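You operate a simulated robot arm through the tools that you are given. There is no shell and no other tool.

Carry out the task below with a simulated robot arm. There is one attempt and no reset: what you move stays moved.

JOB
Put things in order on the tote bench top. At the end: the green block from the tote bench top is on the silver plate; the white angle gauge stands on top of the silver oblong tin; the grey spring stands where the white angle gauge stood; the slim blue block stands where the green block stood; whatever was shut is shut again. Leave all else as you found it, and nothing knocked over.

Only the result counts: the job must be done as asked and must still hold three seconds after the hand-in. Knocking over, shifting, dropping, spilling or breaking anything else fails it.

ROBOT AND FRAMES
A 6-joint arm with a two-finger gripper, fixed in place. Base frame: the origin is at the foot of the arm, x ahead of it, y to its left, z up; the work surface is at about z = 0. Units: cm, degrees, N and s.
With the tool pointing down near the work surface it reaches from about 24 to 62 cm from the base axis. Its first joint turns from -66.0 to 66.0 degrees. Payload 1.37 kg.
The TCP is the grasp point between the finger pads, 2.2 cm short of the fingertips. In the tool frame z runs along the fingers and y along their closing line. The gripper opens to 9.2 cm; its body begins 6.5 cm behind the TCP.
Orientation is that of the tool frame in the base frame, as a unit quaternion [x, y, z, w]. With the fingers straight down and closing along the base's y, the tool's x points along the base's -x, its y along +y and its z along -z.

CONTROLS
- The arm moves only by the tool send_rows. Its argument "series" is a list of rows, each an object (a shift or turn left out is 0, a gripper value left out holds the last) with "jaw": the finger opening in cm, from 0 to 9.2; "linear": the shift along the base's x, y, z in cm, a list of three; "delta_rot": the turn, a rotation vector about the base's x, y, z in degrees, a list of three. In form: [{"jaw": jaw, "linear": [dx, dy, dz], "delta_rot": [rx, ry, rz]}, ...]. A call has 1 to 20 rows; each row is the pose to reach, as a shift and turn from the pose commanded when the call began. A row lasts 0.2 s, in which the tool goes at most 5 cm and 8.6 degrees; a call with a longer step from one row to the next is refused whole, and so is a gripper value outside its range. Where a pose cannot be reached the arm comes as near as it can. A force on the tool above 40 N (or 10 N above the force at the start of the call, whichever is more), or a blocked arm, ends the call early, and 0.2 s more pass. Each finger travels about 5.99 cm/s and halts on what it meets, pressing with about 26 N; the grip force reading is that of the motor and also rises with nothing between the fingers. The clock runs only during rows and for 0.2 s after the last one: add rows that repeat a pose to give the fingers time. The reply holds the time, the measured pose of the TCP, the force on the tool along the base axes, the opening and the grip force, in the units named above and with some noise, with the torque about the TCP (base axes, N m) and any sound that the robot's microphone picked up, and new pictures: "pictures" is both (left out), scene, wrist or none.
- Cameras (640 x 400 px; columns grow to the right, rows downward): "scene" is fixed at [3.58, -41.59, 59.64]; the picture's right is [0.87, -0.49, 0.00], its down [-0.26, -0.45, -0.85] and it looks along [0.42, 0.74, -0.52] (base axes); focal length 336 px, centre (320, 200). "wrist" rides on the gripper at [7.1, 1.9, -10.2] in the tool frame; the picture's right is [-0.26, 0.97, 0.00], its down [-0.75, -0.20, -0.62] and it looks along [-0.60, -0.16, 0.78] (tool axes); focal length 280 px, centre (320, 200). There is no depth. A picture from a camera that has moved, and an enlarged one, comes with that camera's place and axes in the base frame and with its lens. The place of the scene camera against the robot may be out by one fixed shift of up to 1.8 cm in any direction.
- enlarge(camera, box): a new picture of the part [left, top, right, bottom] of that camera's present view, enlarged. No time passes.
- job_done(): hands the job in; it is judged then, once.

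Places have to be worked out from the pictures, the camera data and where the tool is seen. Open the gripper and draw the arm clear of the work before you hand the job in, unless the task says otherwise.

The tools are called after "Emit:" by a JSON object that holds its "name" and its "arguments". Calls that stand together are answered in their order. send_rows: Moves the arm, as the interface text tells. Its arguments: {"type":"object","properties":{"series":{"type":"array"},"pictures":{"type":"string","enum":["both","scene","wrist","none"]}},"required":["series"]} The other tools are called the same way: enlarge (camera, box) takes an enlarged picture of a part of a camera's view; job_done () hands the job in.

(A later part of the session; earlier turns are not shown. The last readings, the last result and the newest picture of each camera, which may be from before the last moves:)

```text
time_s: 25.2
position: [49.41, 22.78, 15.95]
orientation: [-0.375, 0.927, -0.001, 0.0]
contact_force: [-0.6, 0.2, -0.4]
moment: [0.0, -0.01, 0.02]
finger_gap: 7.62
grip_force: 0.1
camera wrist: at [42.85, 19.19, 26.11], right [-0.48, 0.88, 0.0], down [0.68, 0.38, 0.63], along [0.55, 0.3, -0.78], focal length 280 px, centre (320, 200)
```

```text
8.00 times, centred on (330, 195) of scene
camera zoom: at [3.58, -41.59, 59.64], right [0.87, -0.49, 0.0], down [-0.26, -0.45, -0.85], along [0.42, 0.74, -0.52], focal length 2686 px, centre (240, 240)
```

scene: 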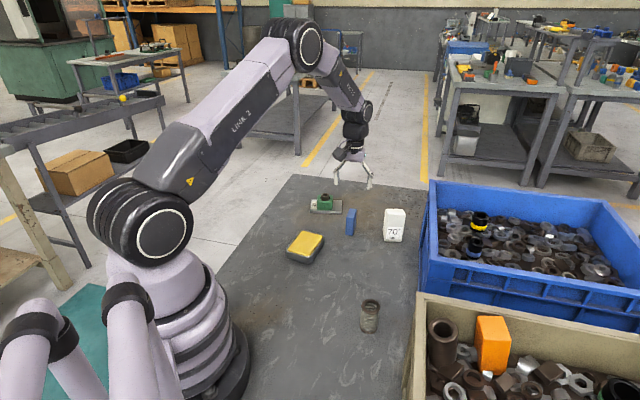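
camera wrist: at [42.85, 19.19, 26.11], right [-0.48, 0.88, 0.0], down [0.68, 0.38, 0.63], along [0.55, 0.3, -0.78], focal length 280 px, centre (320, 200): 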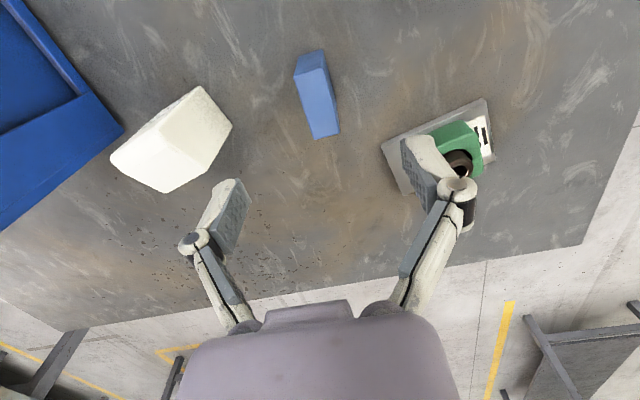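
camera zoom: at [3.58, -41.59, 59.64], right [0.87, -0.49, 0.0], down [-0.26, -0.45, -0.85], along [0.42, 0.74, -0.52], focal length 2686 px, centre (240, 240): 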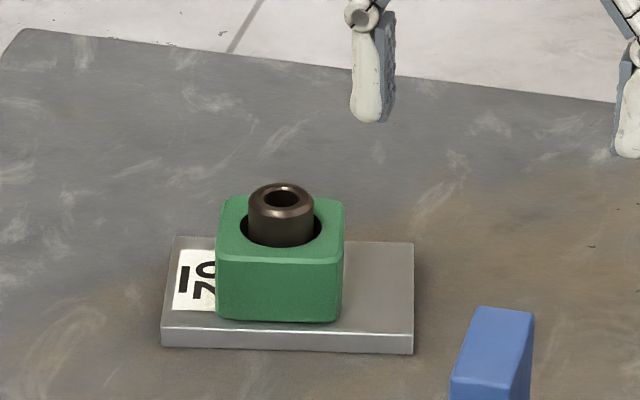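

The blue block measures 2.0 × 4.8 × 6.0 cm with its centre at about (49.39, 22.65), turned 45°. I'll narrow the jaws to 5 cm, descend over it, and stop to check.

Emit:
{"name": "send_rows", "arguments": {"series": [{"jaw": 5.0, "linear": [0.03, -0.05, -2.0], "delta_rot": [0, 0, 1]}, {"jaw": 5.0, "linear": [0.06, -0.1, -5.0], "delta_rot": [0, 0, 1]}, {"linear": [0.06, -0.1, -8.0], "delta_rot": [0, 0, 1]}, {"linear": [0.06, -0.1, -10.5], "delta_rot": [0, 0, 1]}, {"linear": [0.06, -0.1, -12.0], "delta_rot": [0, 0, 1]}, {"linear": [0.06, -0.1, -12.6], "delta_rot": [0, 0, 1]}, {"linear": [0.06, -0.1, -12.6], "delta_rot": [0, 0, 1]}]}}

```text
time_s: 26.8
position: [49.33, 22.5, 3.35]
orientation: [-0.383, 0.924, 0.001, 0.0]
contact_force: [0.3, 0.9, -0.5]
moment: [0.01, 0.02, -0.01]
finger_gap: 4.99
grip_force: 0.1
camera wrist: at [43.04, 19.0, 13.45], right [-0.5, 0.87, 0.0], down [0.68, 0.39, 0.63], along [0.54, 0.31, -0.78], focal length 280 px, centre (320, 200)
```

scene: 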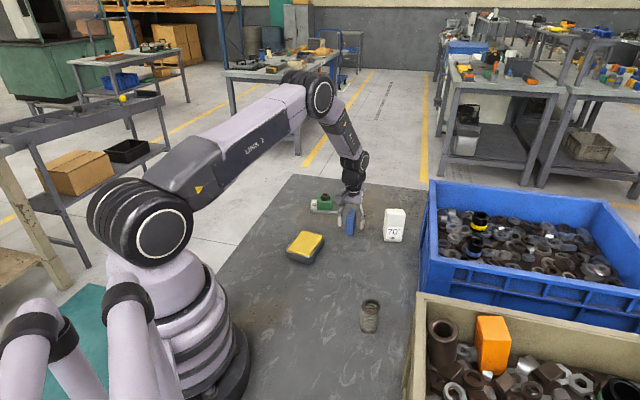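
wrist: 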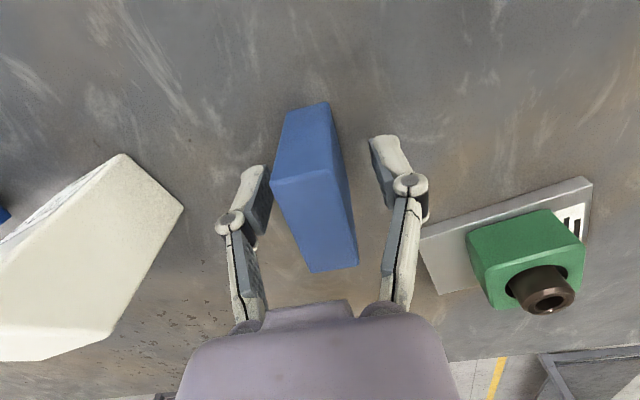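

The blue block sits well between the pads. I'll close on it and lift a little.

Emit:
{"name": "send_rows", "arguments": {"series": [{"jaw": 3.5}, {"jaw": 2.0}, {"jaw": 0.8}, {"jaw": 0.8}, {"jaw": 0.8}, {"jaw": 0.8, "linear": [0, 0, 0.2]}, {"jaw": 0.8, "linear": [0, 0, 0.5]}, {"jaw": 0.8, "linear": [0, 0, 0.9]}]}}

```text
time_s: 28.6
position: [49.35, 22.62, 4.17]
orientation: [-0.383, 0.924, 0.0, 0.0]
contact_force: [0.3, 0.3, -1.5]
moment: [0.01, -0.04, 0.0]
finger_gap: 2.16
grip_force: 26.2
camera wrist: at [42.96, 19.03, 14.4], right [-0.5, 0.87, 0.0], down [0.68, 0.39, 0.62], along [0.54, 0.31, -0.78], focal length 280 px, centre (320, 200)
```

scene: 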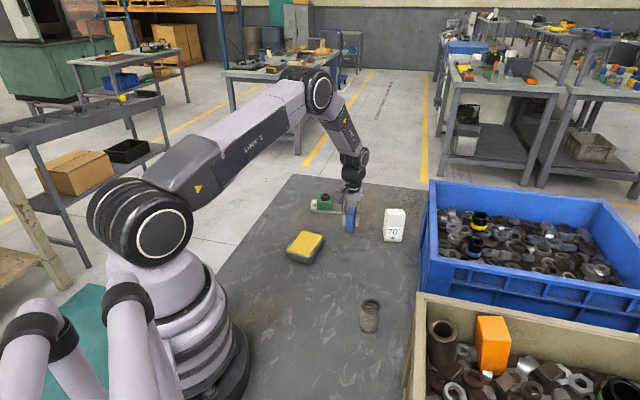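
wrist: 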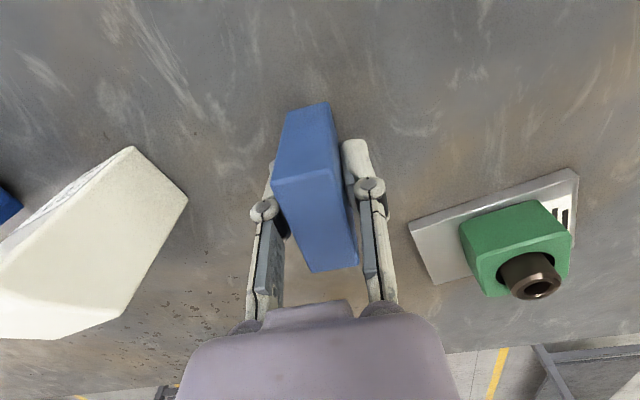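

The blue block is held (gap 2.16 cm, about 1.5 N). I'll lift it and carry it to a point above the green block's original spot at (42.3, 1.65).

Emit:
{"name": "send_rows", "arguments": {"series": [{"linear": [0, 0, 1.5]}, {"linear": [0, 0, 4.0]}, {"linear": [0, 0, 6.5]}, {"linear": [0, 0, 8.3]}, {"linear": [-0.3, -0.9, 9.0]}, {"linear": [-1.0, -3.0, 9.0]}, {"linear": [-2.0, -6.0, 9.0]}, {"linear": [-3.0, -9.0, 9.0]}, {"linear": [-4.0, -12.0, 9.0]}, {"linear": [-5.0, -15.0, 9.0]}, {"linear": [-6.0, -18.0, 9.0]}, {"linear": [-6.8, -20.2, 9.0]}, {"linear": [-7.07, -21.04, 9.0]}, {"linear": [-7.07, -21.04, 9.0]}]}}

```text
time_s: 31.6
position: [42.28, 1.63, 13.37]
orientation: [-0.383, 0.924, 0.0, 0.0]
contact_force: [0.1, -0.3, -2.2]
moment: [0.03, 0.0, 0.05]
finger_gap: 2.14
grip_force: 26.5
camera wrist: at [35.91, -1.96, 23.46], right [-0.5, 0.87, 0.0], down [0.68, 0.39, 0.63], along [0.54, 0.31, -0.78], focal length 280 px, centre (320, 200)
```

scene: 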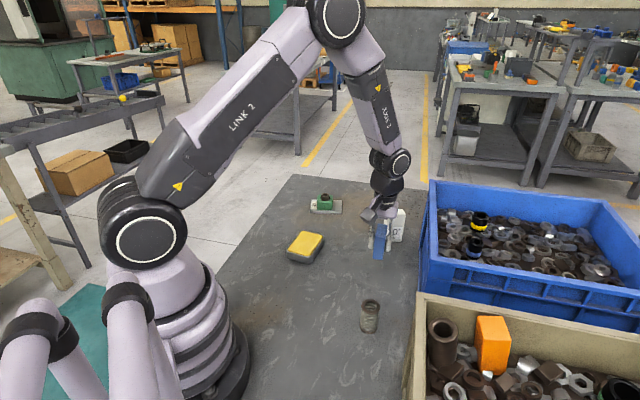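
wrist: 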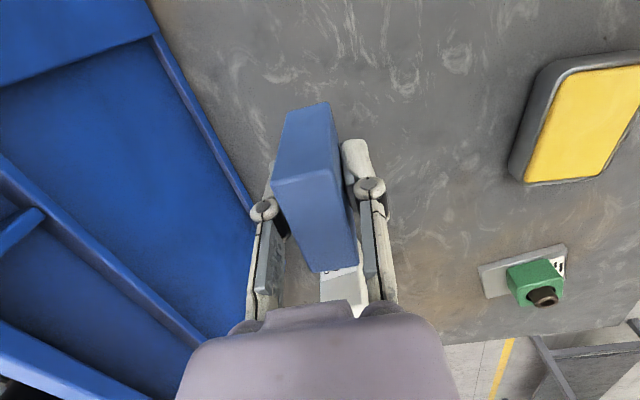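

The TCP is at (42.27, 1.72, 13.26), right over the target spot. I'll lower to just above the table.

Emit:
{"name": "send_rows", "arguments": {"series": [{"linear": [0.03, -0.05, -2.5]}, {"linear": [0.03, -0.05, -5.0]}, {"linear": [0.03, -0.05, -7.2]}, {"linear": [0.03, -0.05, -8.8]}, {"linear": [0.03, -0.05, -9.5]}, {"linear": [0.03, -0.05, -9.7]}, {"linear": [0.03, -0.05, -9.7]}]}}

```text
time_s: 33.2
position: [42.33, 1.59, 3.58]
orientation: [-0.383, 0.924, 0.0, 0.001]
contact_force: [0.2, -0.2, -1.4]
moment: [0.03, 0.02, -0.04]
finger_gap: 2.15
grip_force: 25.2
camera wrist: at [35.97, -2.06, 13.62], right [-0.5, 0.87, 0.0], down [0.68, 0.39, 0.63], along [0.54, 0.31, -0.78], focal length 280 px, centre (320, 200)
```

scene: 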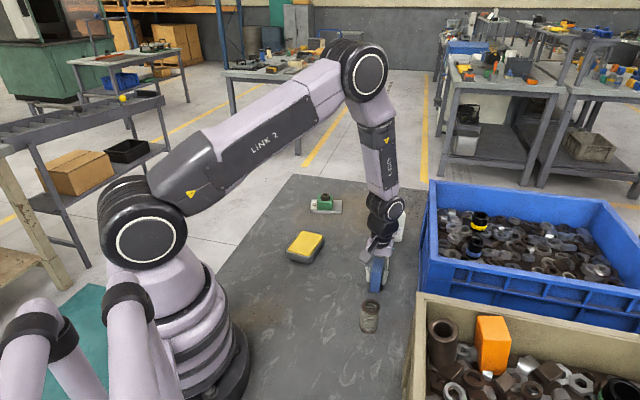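
wrist: 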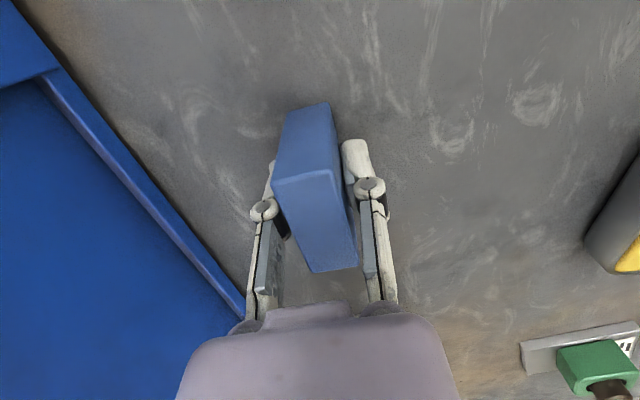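

At z of about 3.5 there is still no contact, so I'll lower in small steps to find the table.

Emit:
{"name": "send_rows", "arguments": {"series": [{"linear": [0, 0, -0.1]}, {"linear": [0, 0, -0.18]}, {"linear": [0, 0, -0.26]}], "pictures": "none"}}

```text
time_s: 34.0
position: [42.48, 1.61, 3.46]
orientation: [-0.383, 0.924, 0.001, 0.0]
contact_force: [-6.0, 1.3, 18.2]
moment: [0.04, 0.14, 0.01]
finger_gap: 2.18
grip_force: 26.5
```

Firm contact (about 18 N), so I'll back off 0.1 cm, then release gently and look.

Emit:
{"name": "send_rows", "arguments": {"series": [{"linear": [0, 0, 0.08]}, {"linear": [0, 0, 0.12]}, {"linear": [0, 0, 0.12]}, {"jaw": 2.6, "linear": [0, 0, 0.12]}, {"jaw": 3.4, "linear": [0, 0, 0.12]}, {"jaw": 4.4, "linear": [0, 0, 0.12]}, {"jaw": 5.0, "linear": [0, 0, 0.12]}, {"jaw": 5.0, "linear": [0, 0, 0.12]}]}}

```text
time_s: 35.8
position: [42.45, 1.58, 3.42]
orientation: [-0.383, 0.924, 0.0, 0.0]
contact_force: [0.2, 0.1, 0.5]
moment: [0.0, -0.03, 0.0]
finger_gap: 5.01
grip_force: 0.1
camera wrist: at [35.98, -2.05, 13.56], right [-0.5, 0.87, 0.0], down [0.68, 0.39, 0.62], along [0.54, 0.31, -0.78], focal length 280 px, centre (320, 200)
```

scene: 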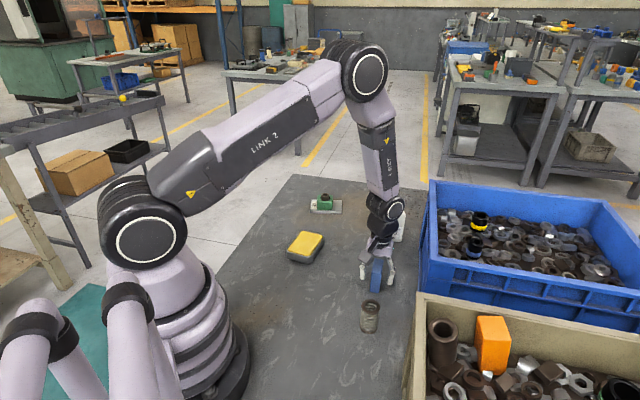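
wrist: 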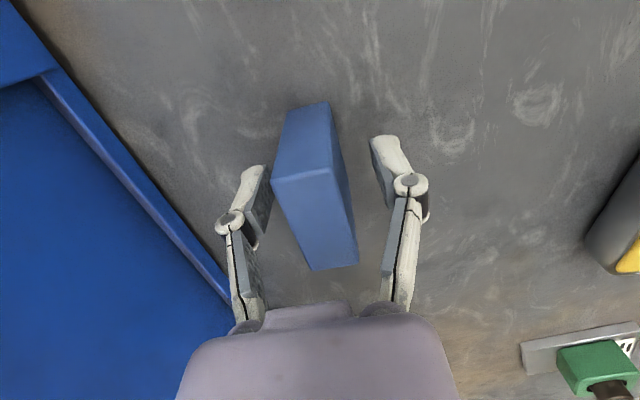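

The blue block stands upright at about (42.34, 1.63). I'll rise and go over to hover high above the gauge, turned to about 60° yaw to suit its faces.

Emit:
{"name": "send_rows", "arguments": {"series": [{"linear": [0, 0, 2.0]}, {"linear": [0, 0, 5.5]}, {"linear": [0, 0, 10.0]}, {"linear": [0, 0, 14.5]}, {"linear": [0, 0, 17.5]}, {"linear": [2.6, 2.1, 17.5], "delta_rot": [0, 0, 2.5]}, {"linear": [5.2, 4.2, 17.5], "delta_rot": [0, 0, 5]}, {"linear": [7.8, 6.3, 17.5], "delta_rot": [0, 0, 7.5]}, {"linear": [10.4, 8.4, 17.5], "delta_rot": [0, 0, 10]}, {"linear": [13.0, 10.5, 17.5], "delta_rot": [0, 0, 12.5]}, {"linear": [15.5, 12.6, 17.5], "delta_rot": [0, 0, 14.7]}, {"linear": [15.5, 12.6, 17.5], "delta_rot": [0, 0, 14.7]}]}}

```text
time_s: 38.4
position: [57.95, 13.89, 21.0]
orientation: [-0.498, 0.867, 0.001, 0.0]
contact_force: [-0.1, -0.6, 0.1]
moment: [0.0, -0.02, 0.0]
finger_gap: 5.0
grip_force: 0.1
camera wrist: at [52.6, 8.87, 31.13], right [-0.7, 0.71, 0.0], down [0.56, 0.55, 0.62], along [0.44, 0.44, -0.78], focal length 280 px, centre (320, 200)
```

scene: 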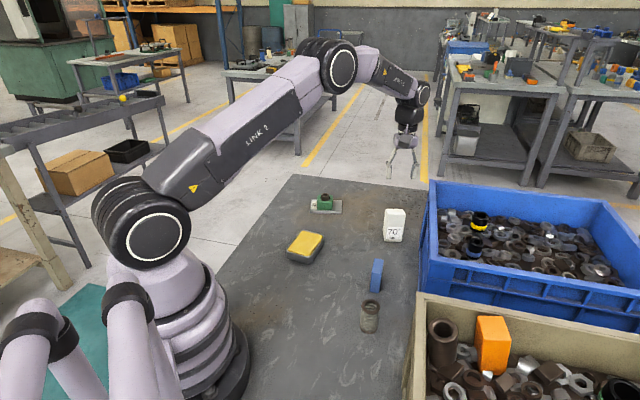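
wrist: 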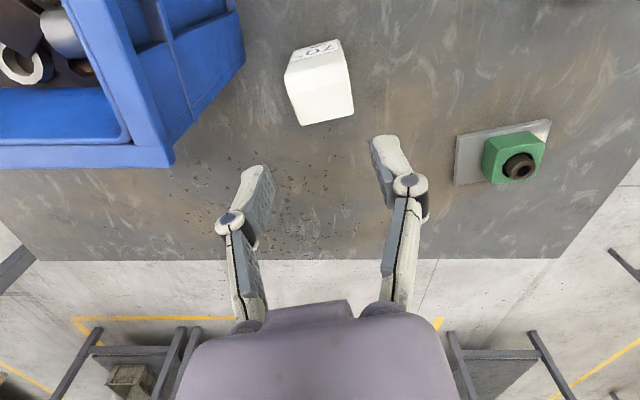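

Emit:
{"name": "enlarge", "arguments": {"camera": "wrist", "box": [260, 20, 380, 140]}}

Emit:
{"name": "enlarge", "arguments": {"camera": "wrist", "box": [60, 0, 260, 180]}}

Emit:
{"name": "enlarge", "arguments": {"camera": "scene", "box": [340, 180, 440, 350]}}

```text
3.33 times, centred on (320, 80) of wrist
camera zoom: at [52.6, 8.87, 31.13], right [-0.7, 0.71, 0.0], down [0.56, 0.55, 0.62], along [0.44, 0.44, -0.78], focal length 935 px, centre (320, 600)
```

zoom: 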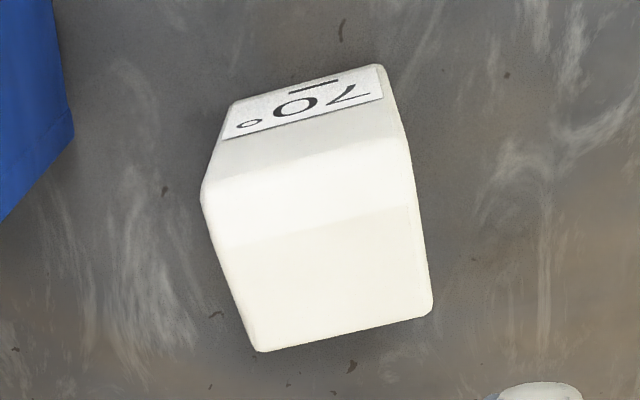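

```text
2.22 times, centred on (160, 90) of wrist
camera zoom: at [52.6, 8.87, 31.13], right [-0.7, 0.71, 0.0], down [0.56, 0.55, 0.62], along [0.44, 0.44, -0.78], focal length 623 px, centre (676, 444)
```

zoom: 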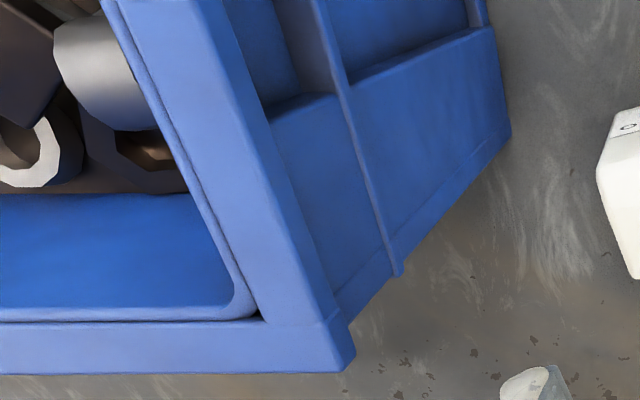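

```text
2.35 times, centred on (390, 265) of scene
camera zoom: at [3.58, -41.59, 59.64], right [0.87, -0.49, 0.0], down [-0.26, -0.45, -0.85], along [0.42, 0.74, -0.52], focal length 790 px, centre (155, 47)
```

zoom: 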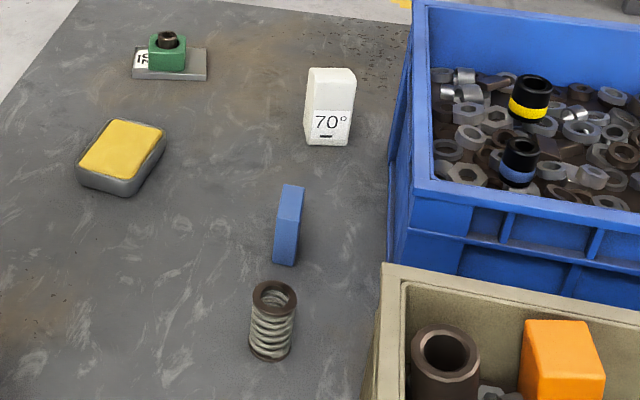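

The gauge is a box of about 4.6 × 4.2 × 8.2 cm, centred near (57.9, 14.3). The blue tote corner is about 7.8 cm away, so this yaw keeps the gripper clear of it. I'll descend partway with the jaws at 7 cm and check.

Emit:
{"name": "send_rows", "arguments": {"series": [{"jaw": 7.0, "linear": [0.03, 0.1, -2.5], "delta_rot": [0, 0, -1]}, {"jaw": 7.0, "linear": [0.06, 0.2, -5.5], "delta_rot": [0, 0, -1]}, {"linear": [0.06, 0.2, -8.5], "delta_rot": [0, 0, -1]}, {"linear": [0.06, 0.2, -10.0], "delta_rot": [0, 0, -1]}, {"linear": [0.06, 0.2, -10.0], "delta_rot": [0, 0, -1]}]}}

```text
time_s: 39.6
position: [58.03, 14.3, 11.02]
orientation: [-0.491, 0.871, 0.0, 0.0]
contact_force: [-0.2, -0.3, 0.1]
moment: [0.01, 0.01, -0.01]
finger_gap: 6.99
grip_force: 0.1
camera wrist: at [52.62, 9.23, 21.07], right [-0.69, 0.73, 0.0], down [0.57, 0.54, 0.63], along [0.45, 0.43, -0.78], focal length 280 px, centre (320, 200)
```

scene: 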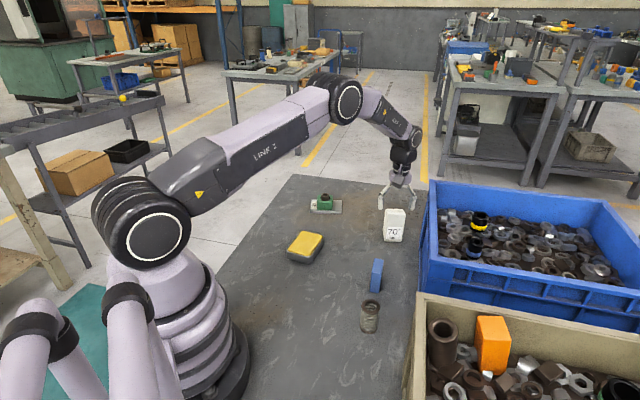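
wrist: 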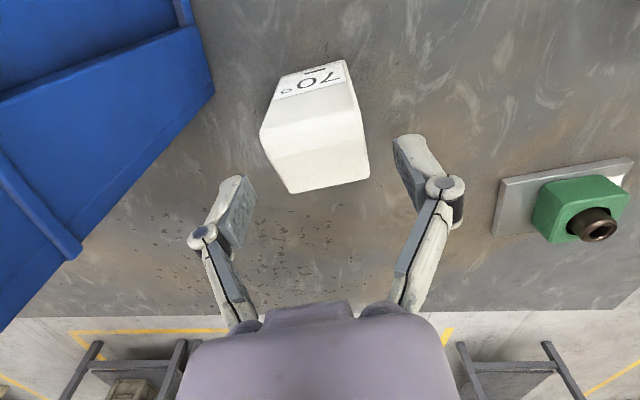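

The gauge is centred between the open fingers with clearance on both sides, and the tote is well clear. I'll go down to gripping height.

Emit:
{"name": "send_rows", "arguments": {"series": [{"linear": [0, 0, -2.0]}, {"linear": [0, 0, -4.0]}, {"linear": [0, 0, -5.4]}, {"linear": [0, 0, -6.1]}, {"linear": [0, 0, -6.1]}]}}

```text
time_s: 40.8
position: [57.93, 14.39, 4.86]
orientation: [-0.491, 0.871, 0.0, 0.0]
contact_force: [-0.3, -0.1, -0.8]
moment: [-0.03, -0.02, 0.06]
finger_gap: 7.02
grip_force: 0.2
camera wrist: at [52.59, 9.34, 14.93], right [-0.69, 0.73, 0.0], down [0.57, 0.54, 0.63], along [0.45, 0.43, -0.78], focal length 280 px, centre (320, 200)
```

scene: 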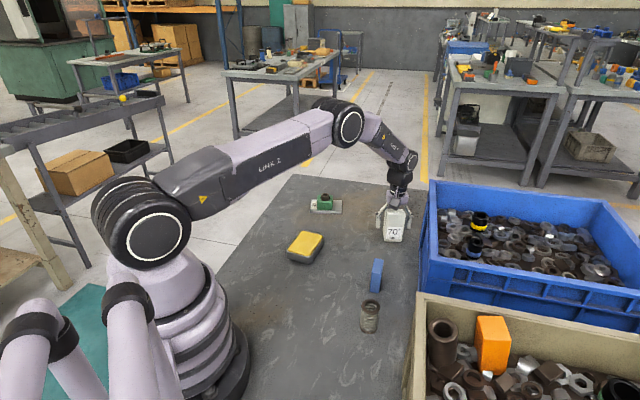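
wrist: 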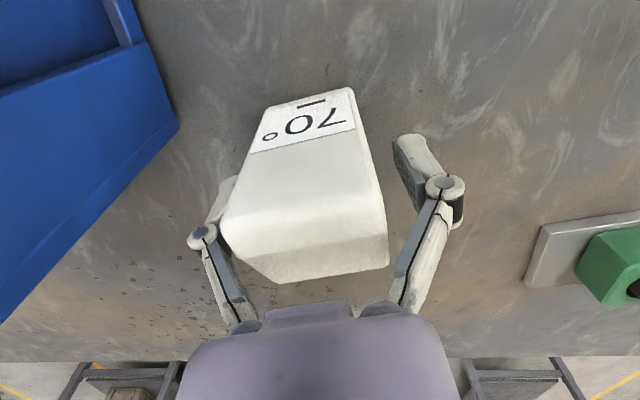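

The gauge sits about 0.2 cm toward the tote side of the grip centre, so I'll shift to centre on it, then close.

Emit:
{"name": "send_rows", "arguments": {"series": [{"linear": [0.16, -0.1, 0]}, {"linear": [0.16, -0.1, 0], "jaw": 6.0}, {"linear": [0.16, -0.1, 0], "jaw": 5.0}, {"linear": [0.16, -0.1, 0], "jaw": 4.0}, {"linear": [0.16, -0.1, 0], "jaw": 3.3}, {"linear": [0.16, -0.1, 0], "jaw": 3.3}, {"linear": [0.16, -0.1, 0], "jaw": 3.3}]}}

```text
time_s: 42.4
position: [58.13, 14.39, 4.95]
orientation: [-0.491, 0.871, 0.0, 0.0]
contact_force: [-4.6, -1.2, 12.2]
moment: [-0.36, 0.28, -0.14]
finger_gap: 5.52
grip_force: 25.9
camera wrist: at [52.77, 9.26, 14.97], right [-0.69, 0.73, 0.0], down [0.57, 0.54, 0.63], along [0.45, 0.43, -0.78], focal length 280 px, centre (320, 200)
```

scene: 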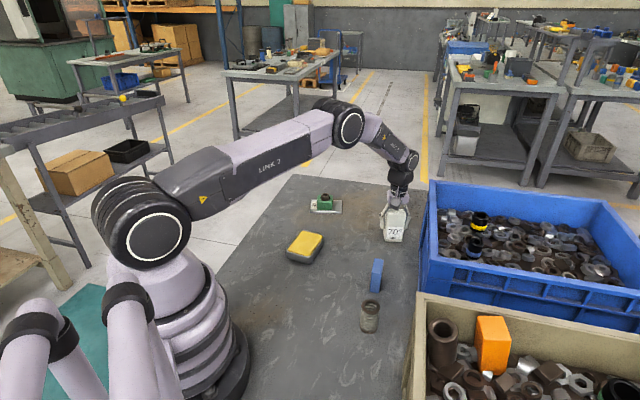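
wrist: 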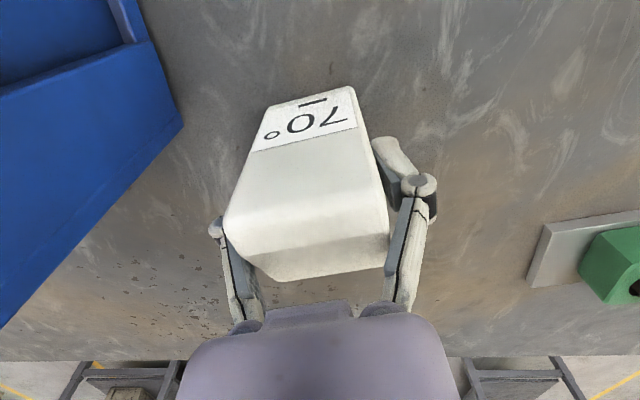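

The gap stopped at 5.52 cm with a 12 N upward reaction. I'll zoom in on the contact before lifting.

Emit:
{"name": "enlarge", "arguments": {"camera": "wrist", "box": [190, 70, 450, 310]}}

Emit:
{"name": "enlarge", "arguments": {"camera": "scene", "box": [365, 180, 425, 250]}}

```text
1.67 times, centred on (320, 190) of wrist
camera zoom: at [52.77, 9.26, 14.97], right [-0.69, 0.73, 0.0], down [0.57, 0.54, 0.63], along [0.45, 0.43, -0.78], focal length 467 px, centre (320, 217)
```

zoom: 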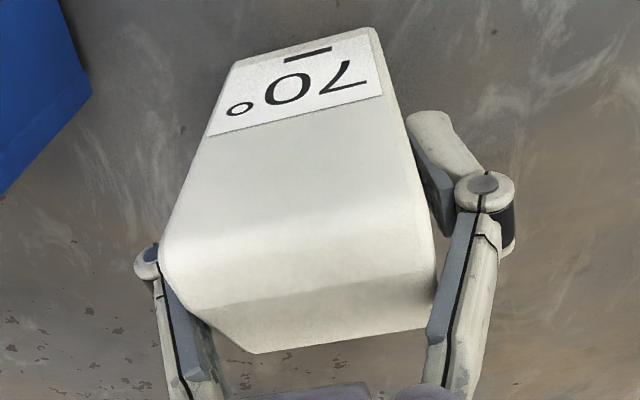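

```text
5.71 times, centred on (395, 215) of scene
camera zoom: at [3.57, -41.59, 59.64], right [0.87, -0.49, 0.0], down [-0.26, -0.45, -0.85], along [0.42, 0.74, -0.52], focal length 1918 px, centre (-109, 114)
```

zoom: 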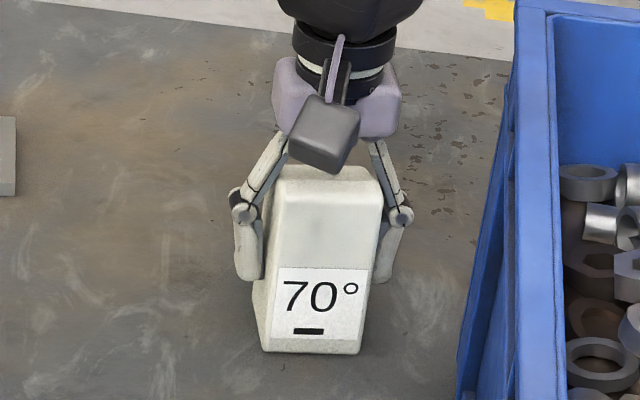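

The gauge's top is touching the inner finger links instead of the pads. I'll open, raise about 2 cm so only the pads contact its upper part, and re-grip.

Emit:
{"name": "send_rows", "arguments": {"series": [{"jaw": 6.2}, {"jaw": 7.2}, {"jaw": 7.2, "linear": [0, 0, 1.0]}, {"jaw": 7.2, "linear": [0, 0, 2.0]}, {"jaw": 7.2, "linear": [0, 0, 2.0]}]}}

Emit:
{"name": "enlarge", "arguments": {"camera": "wrist", "box": [190, 70, 450, 310]}}

Emit:
{"name": "enlarge", "arguments": {"camera": "scene", "box": [365, 180, 425, 250]}}

```text
time_s: 43.6
position: [58.2, 14.39, 6.87]
orientation: [-0.49, 0.872, 0.0, 0.0]
contact_force: [0.5, -0.5, 0.0]
moment: [0.02, 0.04, 0.04]
finger_gap: 7.19
grip_force: 0.1
camera wrist: at [52.72, 9.2, 17.03], right [-0.69, 0.73, 0.0], down [0.57, 0.54, 0.62], along [0.45, 0.43, -0.78], focal length 280 px, centre (320, 200)
```

scene: 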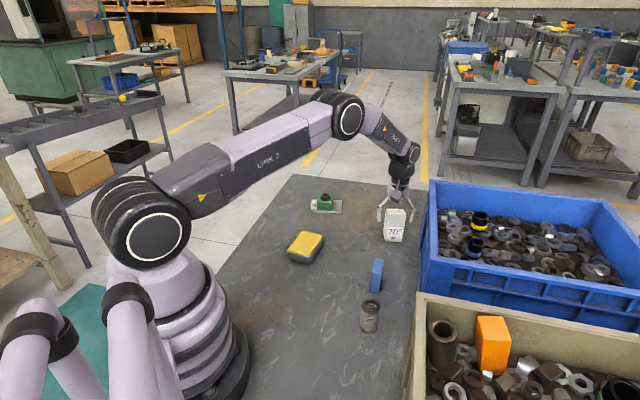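
wrist: 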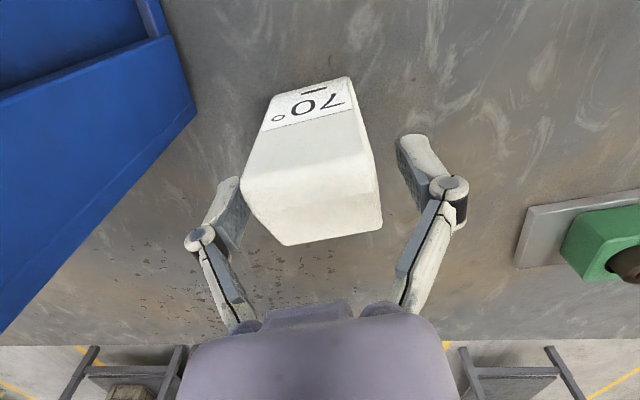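

```text
1.67 times, centred on (320, 190) of wrist
camera zoom: at [52.72, 9.2, 17.03], right [-0.69, 0.73, 0.0], down [0.57, 0.54, 0.62], along [0.45, 0.43, -0.78], focal length 467 px, centre (320, 217)
```

zoom: 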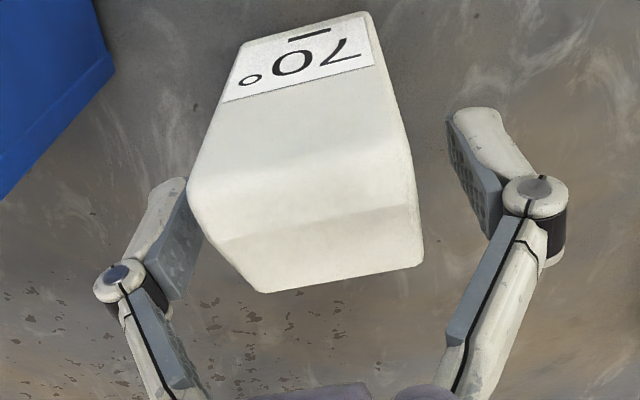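

```text
5.71 times, centred on (395, 215) of scene
camera zoom: at [3.58, -41.59, 59.64], right [0.87, -0.49, 0.0], down [-0.26, -0.45, -0.85], along [0.42, 0.74, -0.52], focal length 1918 px, centre (-109, 114)
```

zoom: 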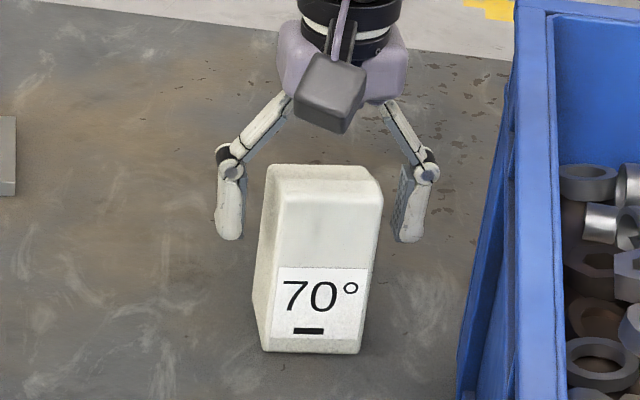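

The gauge stands undisturbed and centred between the pads. I'll close on its upper part now.

Emit:
{"name": "send_rows", "arguments": {"series": [{"jaw": 6.0}, {"jaw": 5.0}, {"jaw": 4.0}, {"jaw": 3.3}, {"jaw": 3.3}, {"jaw": 3.3}]}}

Emit:
{"name": "enlarge", "arguments": {"camera": "scene", "box": [365, 180, 425, 250]}}

```text
time_s: 45.0
position: [58.16, 14.13, 6.97]
orientation: [-0.489, 0.872, 0.001, 0.0]
contact_force: [0.2, 0.1, 1.9]
moment: [-0.02, 0.08, 0.01]
finger_gap: 4.76
grip_force: 25.6
camera wrist: at [52.73, 9.2, 17.03], right [-0.69, 0.73, 0.0], down [0.57, 0.54, 0.63], along [0.45, 0.43, -0.78], focal length 280 px, centre (320, 200)
```

scene: 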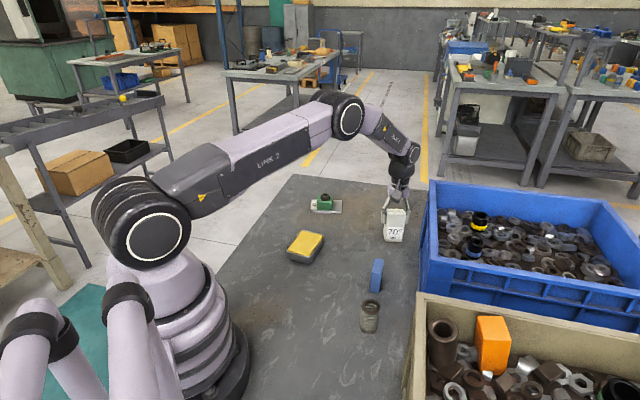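
wrist: 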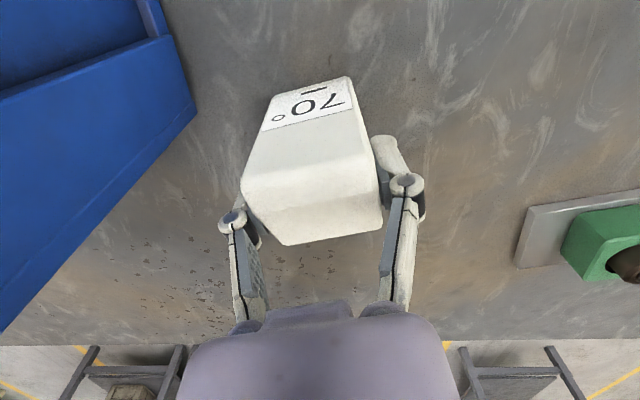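

```text
5.71 times, centred on (395, 215) of scene
camera zoom: at [3.58, -41.59, 59.64], right [0.87, -0.49, 0.0], down [-0.26, -0.45, -0.85], along [0.42, 0.74, -0.52], focal length 1918 px, centre (-109, 114)
```

zoom: 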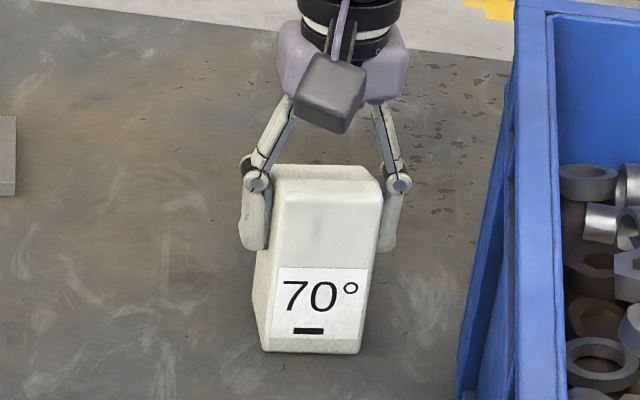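

A clean pad grip at 4.76 cm. I'll lift slowly to confirm it holds.

Emit:
{"name": "send_rows", "arguments": {"series": [{"linear": [0, 0, 0.2]}, {"linear": [0, 0, 0.5]}, {"linear": [0, 0, 0.9]}, {"linear": [0, 0, 1.4]}, {"linear": [0, 0, 2.0]}, {"linear": [0, 0, 2.0]}], "pictures": "both"}}

```text
time_s: 46.4
position: [57.93, 14.21, 8.81]
orientation: [-0.49, 0.872, -0.001, 0.0]
contact_force: [0.4, 0.6, -1.9]
moment: [0.0, 0.01, 0.01]
finger_gap: 4.74
grip_force: 26.7
camera wrist: at [52.66, 9.24, 18.91], right [-0.69, 0.73, 0.0], down [0.57, 0.54, 0.62], along [0.45, 0.43, -0.78], focal length 280 px, centre (320, 200)
```

scene: 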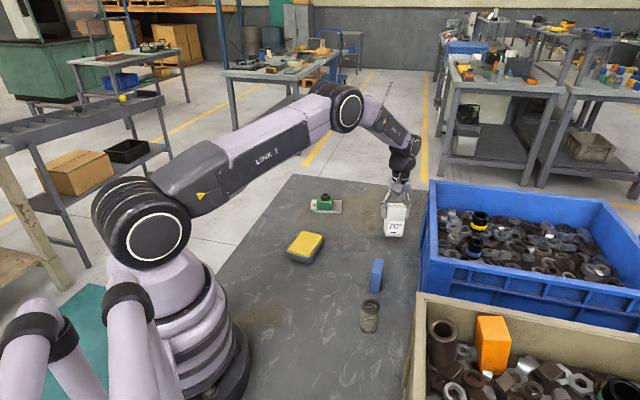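
wrist: 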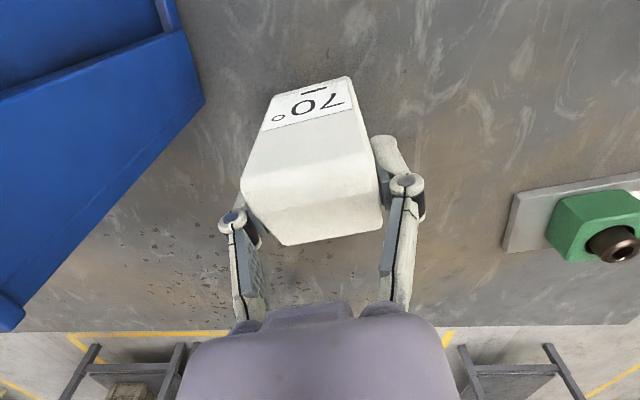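

The gauge is held steadily (about 1.9 N). I'll raise it and carry it toward the tin, turning -20° to line up with the tin's axes.

Emit:
{"name": "send_rows", "arguments": {"series": [{"linear": [0, 0, 0.6]}, {"linear": [0, 0, 2.2]}, {"linear": [0, 0, 4.4]}, {"linear": [0, 0, 6.0]}, {"linear": [-0.7, 0.2, 6.5], "delta_rot": [0, 0, -0.6]}, {"linear": [-2.6, 0.8, 6.5], "delta_rot": [0, 0, -2.2]}, {"linear": [-5.2, 1.6, 6.5], "delta_rot": [0, 0, -4.4]}, {"linear": [-7.8, 2.4, 6.5], "delta_rot": [0, 0, -6.6]}, {"linear": [-10.4, 3.2, 6.5], "delta_rot": [0, 0, -8.8]}, {"linear": [-13.0, 4.0, 6.5], "delta_rot": [0, 0, -11]}, {"linear": [-15.6, 4.8, 6.5], "delta_rot": [0, 0, -13.2]}, {"linear": [-18.2, 5.6, 6.5], "delta_rot": [0, 0, -15.4]}, {"linear": [-20.8, 6.4, 6.5], "delta_rot": [0, 0, -17.6]}, {"linear": [-23.0, 7.0, 6.5], "delta_rot": [0, 0, -19.6]}, {"linear": [-23.9, 7.3, 6.5], "delta_rot": [0, 0, -20.4]}, {"linear": [-23.9, 7.3, 6.5], "delta_rot": [0, 0, -20.4]}]}}

```text
time_s: 49.8
position: [34.28, 21.63, 15.36]
orientation: [-0.328, 0.945, 0.001, 0.0]
contact_force: [-0.5, 0.3, -1.2]
moment: [0.02, -0.01, -0.02]
finger_gap: 4.74
grip_force: 25.8
camera wrist: at [27.43, 18.89, 25.42], right [-0.39, 0.92, 0.0], down [0.72, 0.31, 0.63], along [0.57, 0.25, -0.78], focal length 280 px, centre (320, 200)
```

scene: 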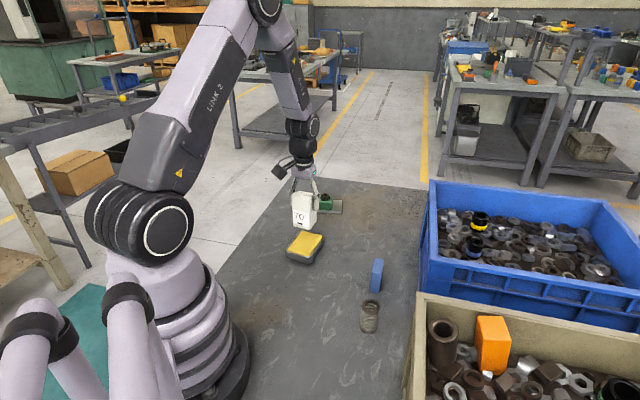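
wrist: 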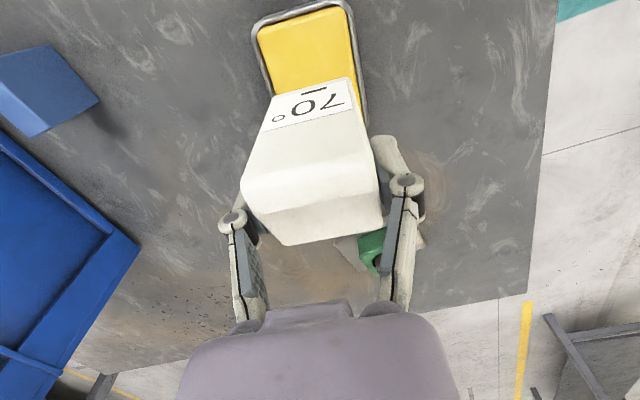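

Emit:
{"name": "enlarge", "arguments": {"camera": "wrist", "box": [230, 0, 390, 150]}}

Emit:
{"name": "enlarge", "arguments": {"camera": "scene", "box": [270, 170, 360, 270]}}

```text
2.67 times, centred on (310, 75) of wrist
camera zoom: at [27.43, 18.89, 25.42], right [-0.39, 0.92, 0.0], down [0.72, 0.31, 0.63], along [0.57, 0.25, -0.78], focal length 748 px, centre (347, 533)
```

zoom: 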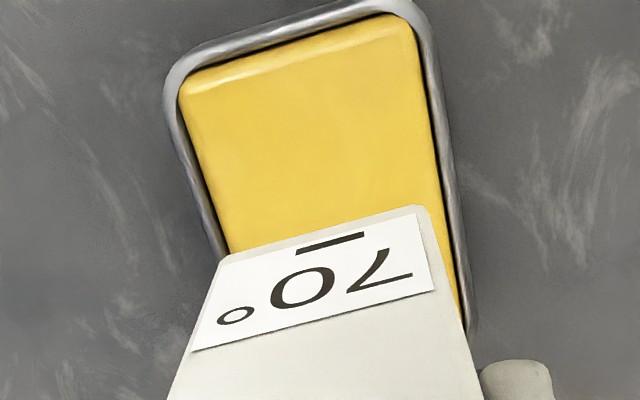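

```text
4.00 times, centred on (315, 220) of scene
camera zoom: at [3.58, -41.59, 59.64], right [0.87, -0.49, 0.0], down [-0.26, -0.45, -0.85], along [0.42, 0.74, -0.52], focal length 1343 px, centre (340, 120)
```

zoom: 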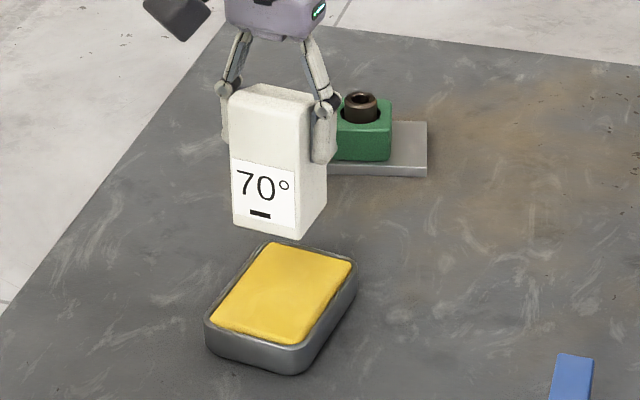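

I estimate the tin's centre at about (33.8, 21.25), size 10×7.2 cm, 2 cm high, long axis near 37°. I'll shift over its centre and lower to just above it.

Emit:
{"name": "send_rows", "arguments": {"series": [{"linear": [-0.2, -0.25, -0.5], "delta_rot": [0, 0, -0.5]}, {"linear": [-0.46, -0.55, -1.8], "delta_rot": [0, 0, -1.1]}, {"linear": [-0.46, -0.55, -3.5], "delta_rot": [0, 0, -1.1]}, {"linear": [-0.46, -0.55, -4.7], "delta_rot": [0, 0, -1.1]}, {"linear": [-0.46, -0.55, -5.3], "delta_rot": [0, 0, -1.1]}, {"linear": [-0.46, -0.55, -5.3], "delta_rot": [0, 0, -1.1]}]}}

Emit:
{"name": "enlarge", "arguments": {"camera": "scene", "box": [270, 180, 350, 270]}}

Emit:
{"name": "enlarge", "arguments": {"camera": "wrist", "box": [200, 0, 420, 200]}}

```text
time_s: 51.2
position: [33.77, 21.13, 9.98]
orientation: [-0.319, 0.948, 0.0, 0.0]
contact_force: [-0.2, -0.4, -0.6]
moment: [-0.04, -0.01, 0.02]
finger_gap: 4.73
grip_force: 26.3
camera wrist: at [26.88, 18.39, 20.04], right [-0.37, 0.93, 0.0], down [0.72, 0.29, 0.62], along [0.58, 0.23, -0.78], focal length 280 px, centre (320, 200)
```

scene: 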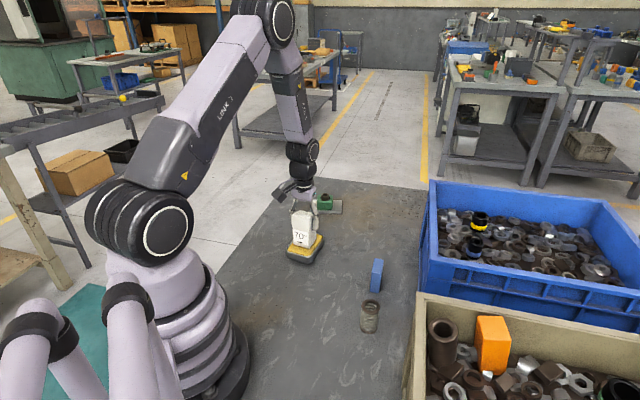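
wrist: 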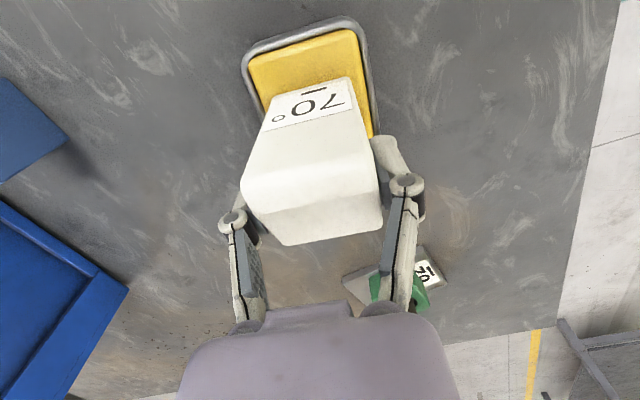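

```text
4.44 times, centred on (310, 225) of scene
camera zoom: at [3.58, -41.59, 59.64], right [0.87, -0.49, 0.0], down [-0.26, -0.45, -0.85], along [0.42, 0.74, -0.52], focal length 1492 px, centre (364, 89)
```

zoom: 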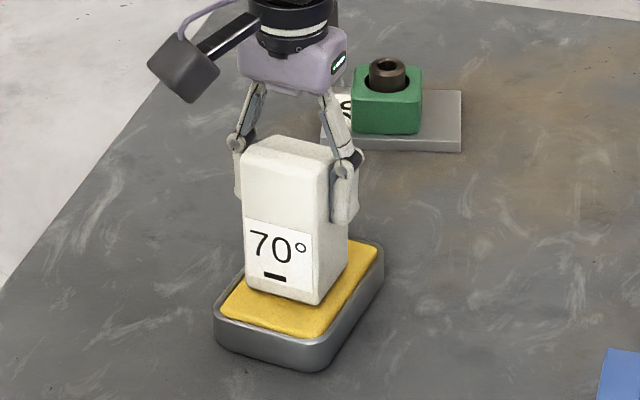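

```text
2.00 times, centred on (310, 100) of wrist
camera zoom: at [26.88, 18.39, 20.04], right [-0.37, 0.93, 0.0], down [0.72, 0.29, 0.62], along [0.58, 0.23, -0.78], focal length 561 px, centre (340, 400)
```

zoom: 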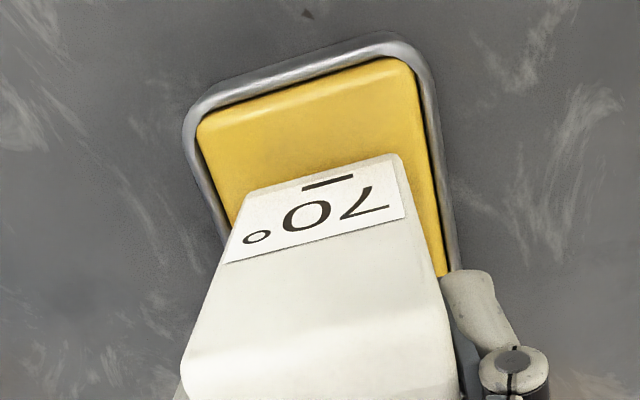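

The gauge is well centred over the tin and about 1 cm above it. I'll lower in small steps.

Emit:
{"name": "send_rows", "arguments": {"series": [{"linear": [0, 0, -0.2]}, {"linear": [0, 0, -0.35]}, {"linear": [0, 0, -0.5]}, {"linear": [0, 0, -0.6]}], "pictures": "none"}}

```text
time_s: 52.2
position: [33.79, 21.17, 9.45]
orientation: [-0.319, 0.948, 0.0, 0.001]
contact_force: [-3.6, 1.3, 18.7]
moment: [0.04, 0.07, -0.03]
finger_gap: 4.77
grip_force: 26.0
```

Contact came at TCP z of about 9.3, so the yellow top is at roughly 2.5 cm. I'll ease up to unload, check, then release.

Emit:
{"name": "send_rows", "arguments": {"series": [{"linear": [0, 0, 0.08]}, {"linear": [0, 0, 0.12]}, {"linear": [0, 0, 0.12]}], "pictures": "none"}}

Emit:
{"name": "enlarge", "arguments": {"camera": "scene", "box": [270, 180, 350, 270]}}

```text
time_s: 53.0
position: [33.79, 21.04, 9.51]
orientation: [-0.319, 0.948, 0.0, -0.001]
contact_force: [1.1, -0.4, -1.3]
moment: [0.01, 0.01, -0.02]
finger_gap: 4.74
grip_force: 25.9
```

```text
4.44 times, centred on (310, 225) of scene
camera zoom: at [3.58, -41.59, 59.64], right [0.87, -0.49, 0.0], down [-0.26, -0.45, -0.85], along [0.42, 0.74, -0.52], focal length 1492 px, centre (364, 89)
```

zoom: 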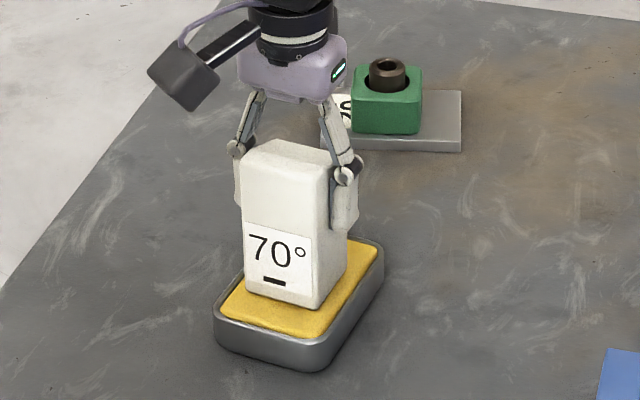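

It is just off the surface now (reading about the gauge's own weight). I'll lower 0.06 cm so it touches, then open slowly.

Emit:
{"name": "send_rows", "arguments": {"series": [{"linear": [0, 0, -0.07]}, {"linear": [0, 0, -0.07]}, {"jaw": 5.0, "linear": [0, 0, -0.07]}, {"jaw": 5.5, "linear": [0, 0, -0.07]}, {"jaw": 6.3, "linear": [0, 0, -0.07]}, {"jaw": 7.2, "linear": [0, 0, -0.07]}, {"jaw": 7.6, "linear": [0, 0, -0.07]}, {"jaw": 7.6, "linear": [0, 0, -0.07]}]}}

Emit:
{"name": "enlarge", "arguments": {"camera": "scene", "box": [270, 180, 350, 270]}}

```text
time_s: 54.8
position: [33.71, 20.94, 9.56]
orientation: [-0.319, 0.948, 0.0, 0.0]
contact_force: [0.7, -0.2, -0.3]
moment: [0.01, 0.0, 0.0]
finger_gap: 7.58
grip_force: 0.0
camera wrist: at [26.88, 18.33, 19.58], right [-0.37, 0.93, 0.0], down [0.72, 0.29, 0.62], along [0.58, 0.23, -0.78], focal length 280 px, centre (320, 200)
```

scene: 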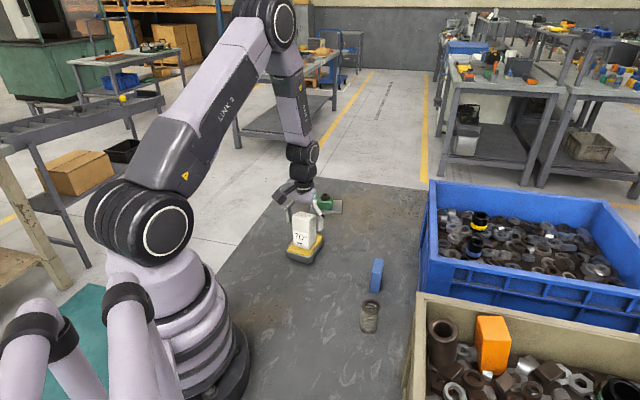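
wrist: 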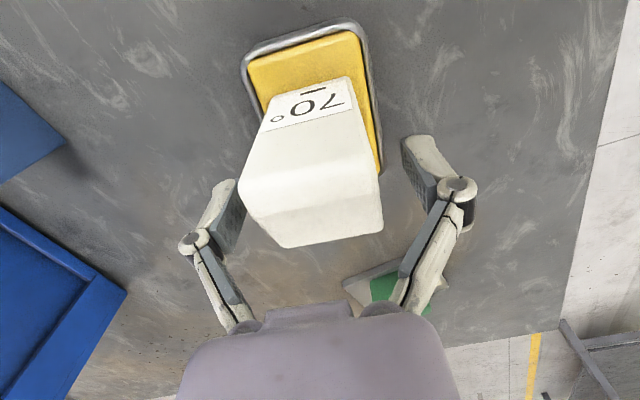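

```text
4.44 times, centred on (310, 225) of scene
camera zoom: at [3.58, -41.59, 59.64], right [0.87, -0.49, 0.0], down [-0.26, -0.45, -0.85], along [0.42, 0.74, -0.52], focal length 1492 px, centre (364, 89)
```

zoom: 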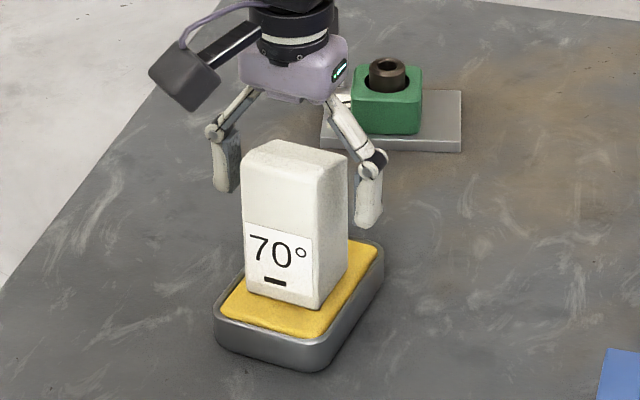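

The gauge stands on the tin and the fingers are clear. I'll rise above it and move over to the spring.

Emit:
{"name": "send_rows", "arguments": {"series": [{"linear": [0, 0, 2.0]}, {"linear": [0, 0, 5.0]}, {"linear": [0, 0, 9.0]}, {"linear": [0, 0, 11.0]}, {"linear": [0, -1.0, 11.0], "delta_rot": [0, 0, 0.8]}, {"linear": [0, -5.0, 11.0], "delta_rot": [0, 0, 4]}, {"linear": [0, -9.0, 11.0], "delta_rot": [0, 0, 7]}, {"linear": [0, -13.0, 11.0], "delta_rot": [0, 0, 10]}, {"linear": [0, -17.0, 11.0], "delta_rot": [0, 0, 13.5]}, {"linear": [0, -21.0, 11.0], "delta_rot": [0, 0, 17]}, {"linear": [0, -25.0, 11.0], "delta_rot": [0, 0, 20]}, {"linear": [0.1, -27.8, 11.0], "delta_rot": [0, 0, 21.5]}, {"linear": [0.1, -27.8, 11.0], "delta_rot": [0, 0, 21.5]}]}}

```text
time_s: 57.6
position: [33.87, -6.86, 20.51]
orientation: [-0.491, 0.871, 0.0, 0.0]
contact_force: [-1.2, 1.4, 0.1]
moment: [-0.03, 0.03, -0.01]
finger_gap: 7.62
grip_force: 0.2
camera wrist: at [28.46, -11.91, 30.6], right [-0.69, 0.72, 0.0], down [0.57, 0.54, 0.62], along [0.45, 0.43, -0.78], focal length 280 px, centre (320, 200)
```

scene: 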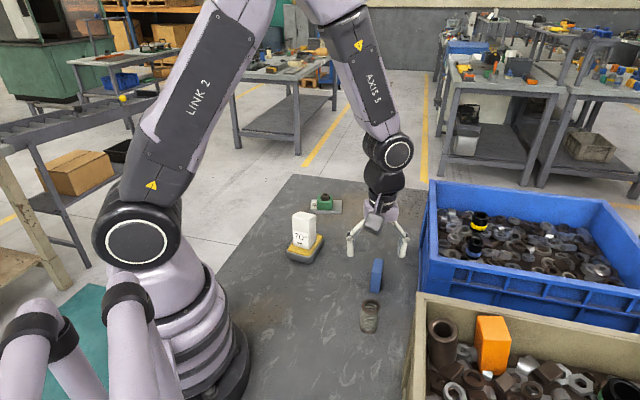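
wrist: 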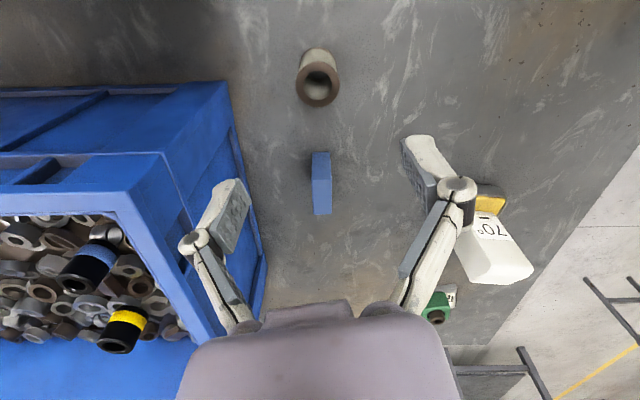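

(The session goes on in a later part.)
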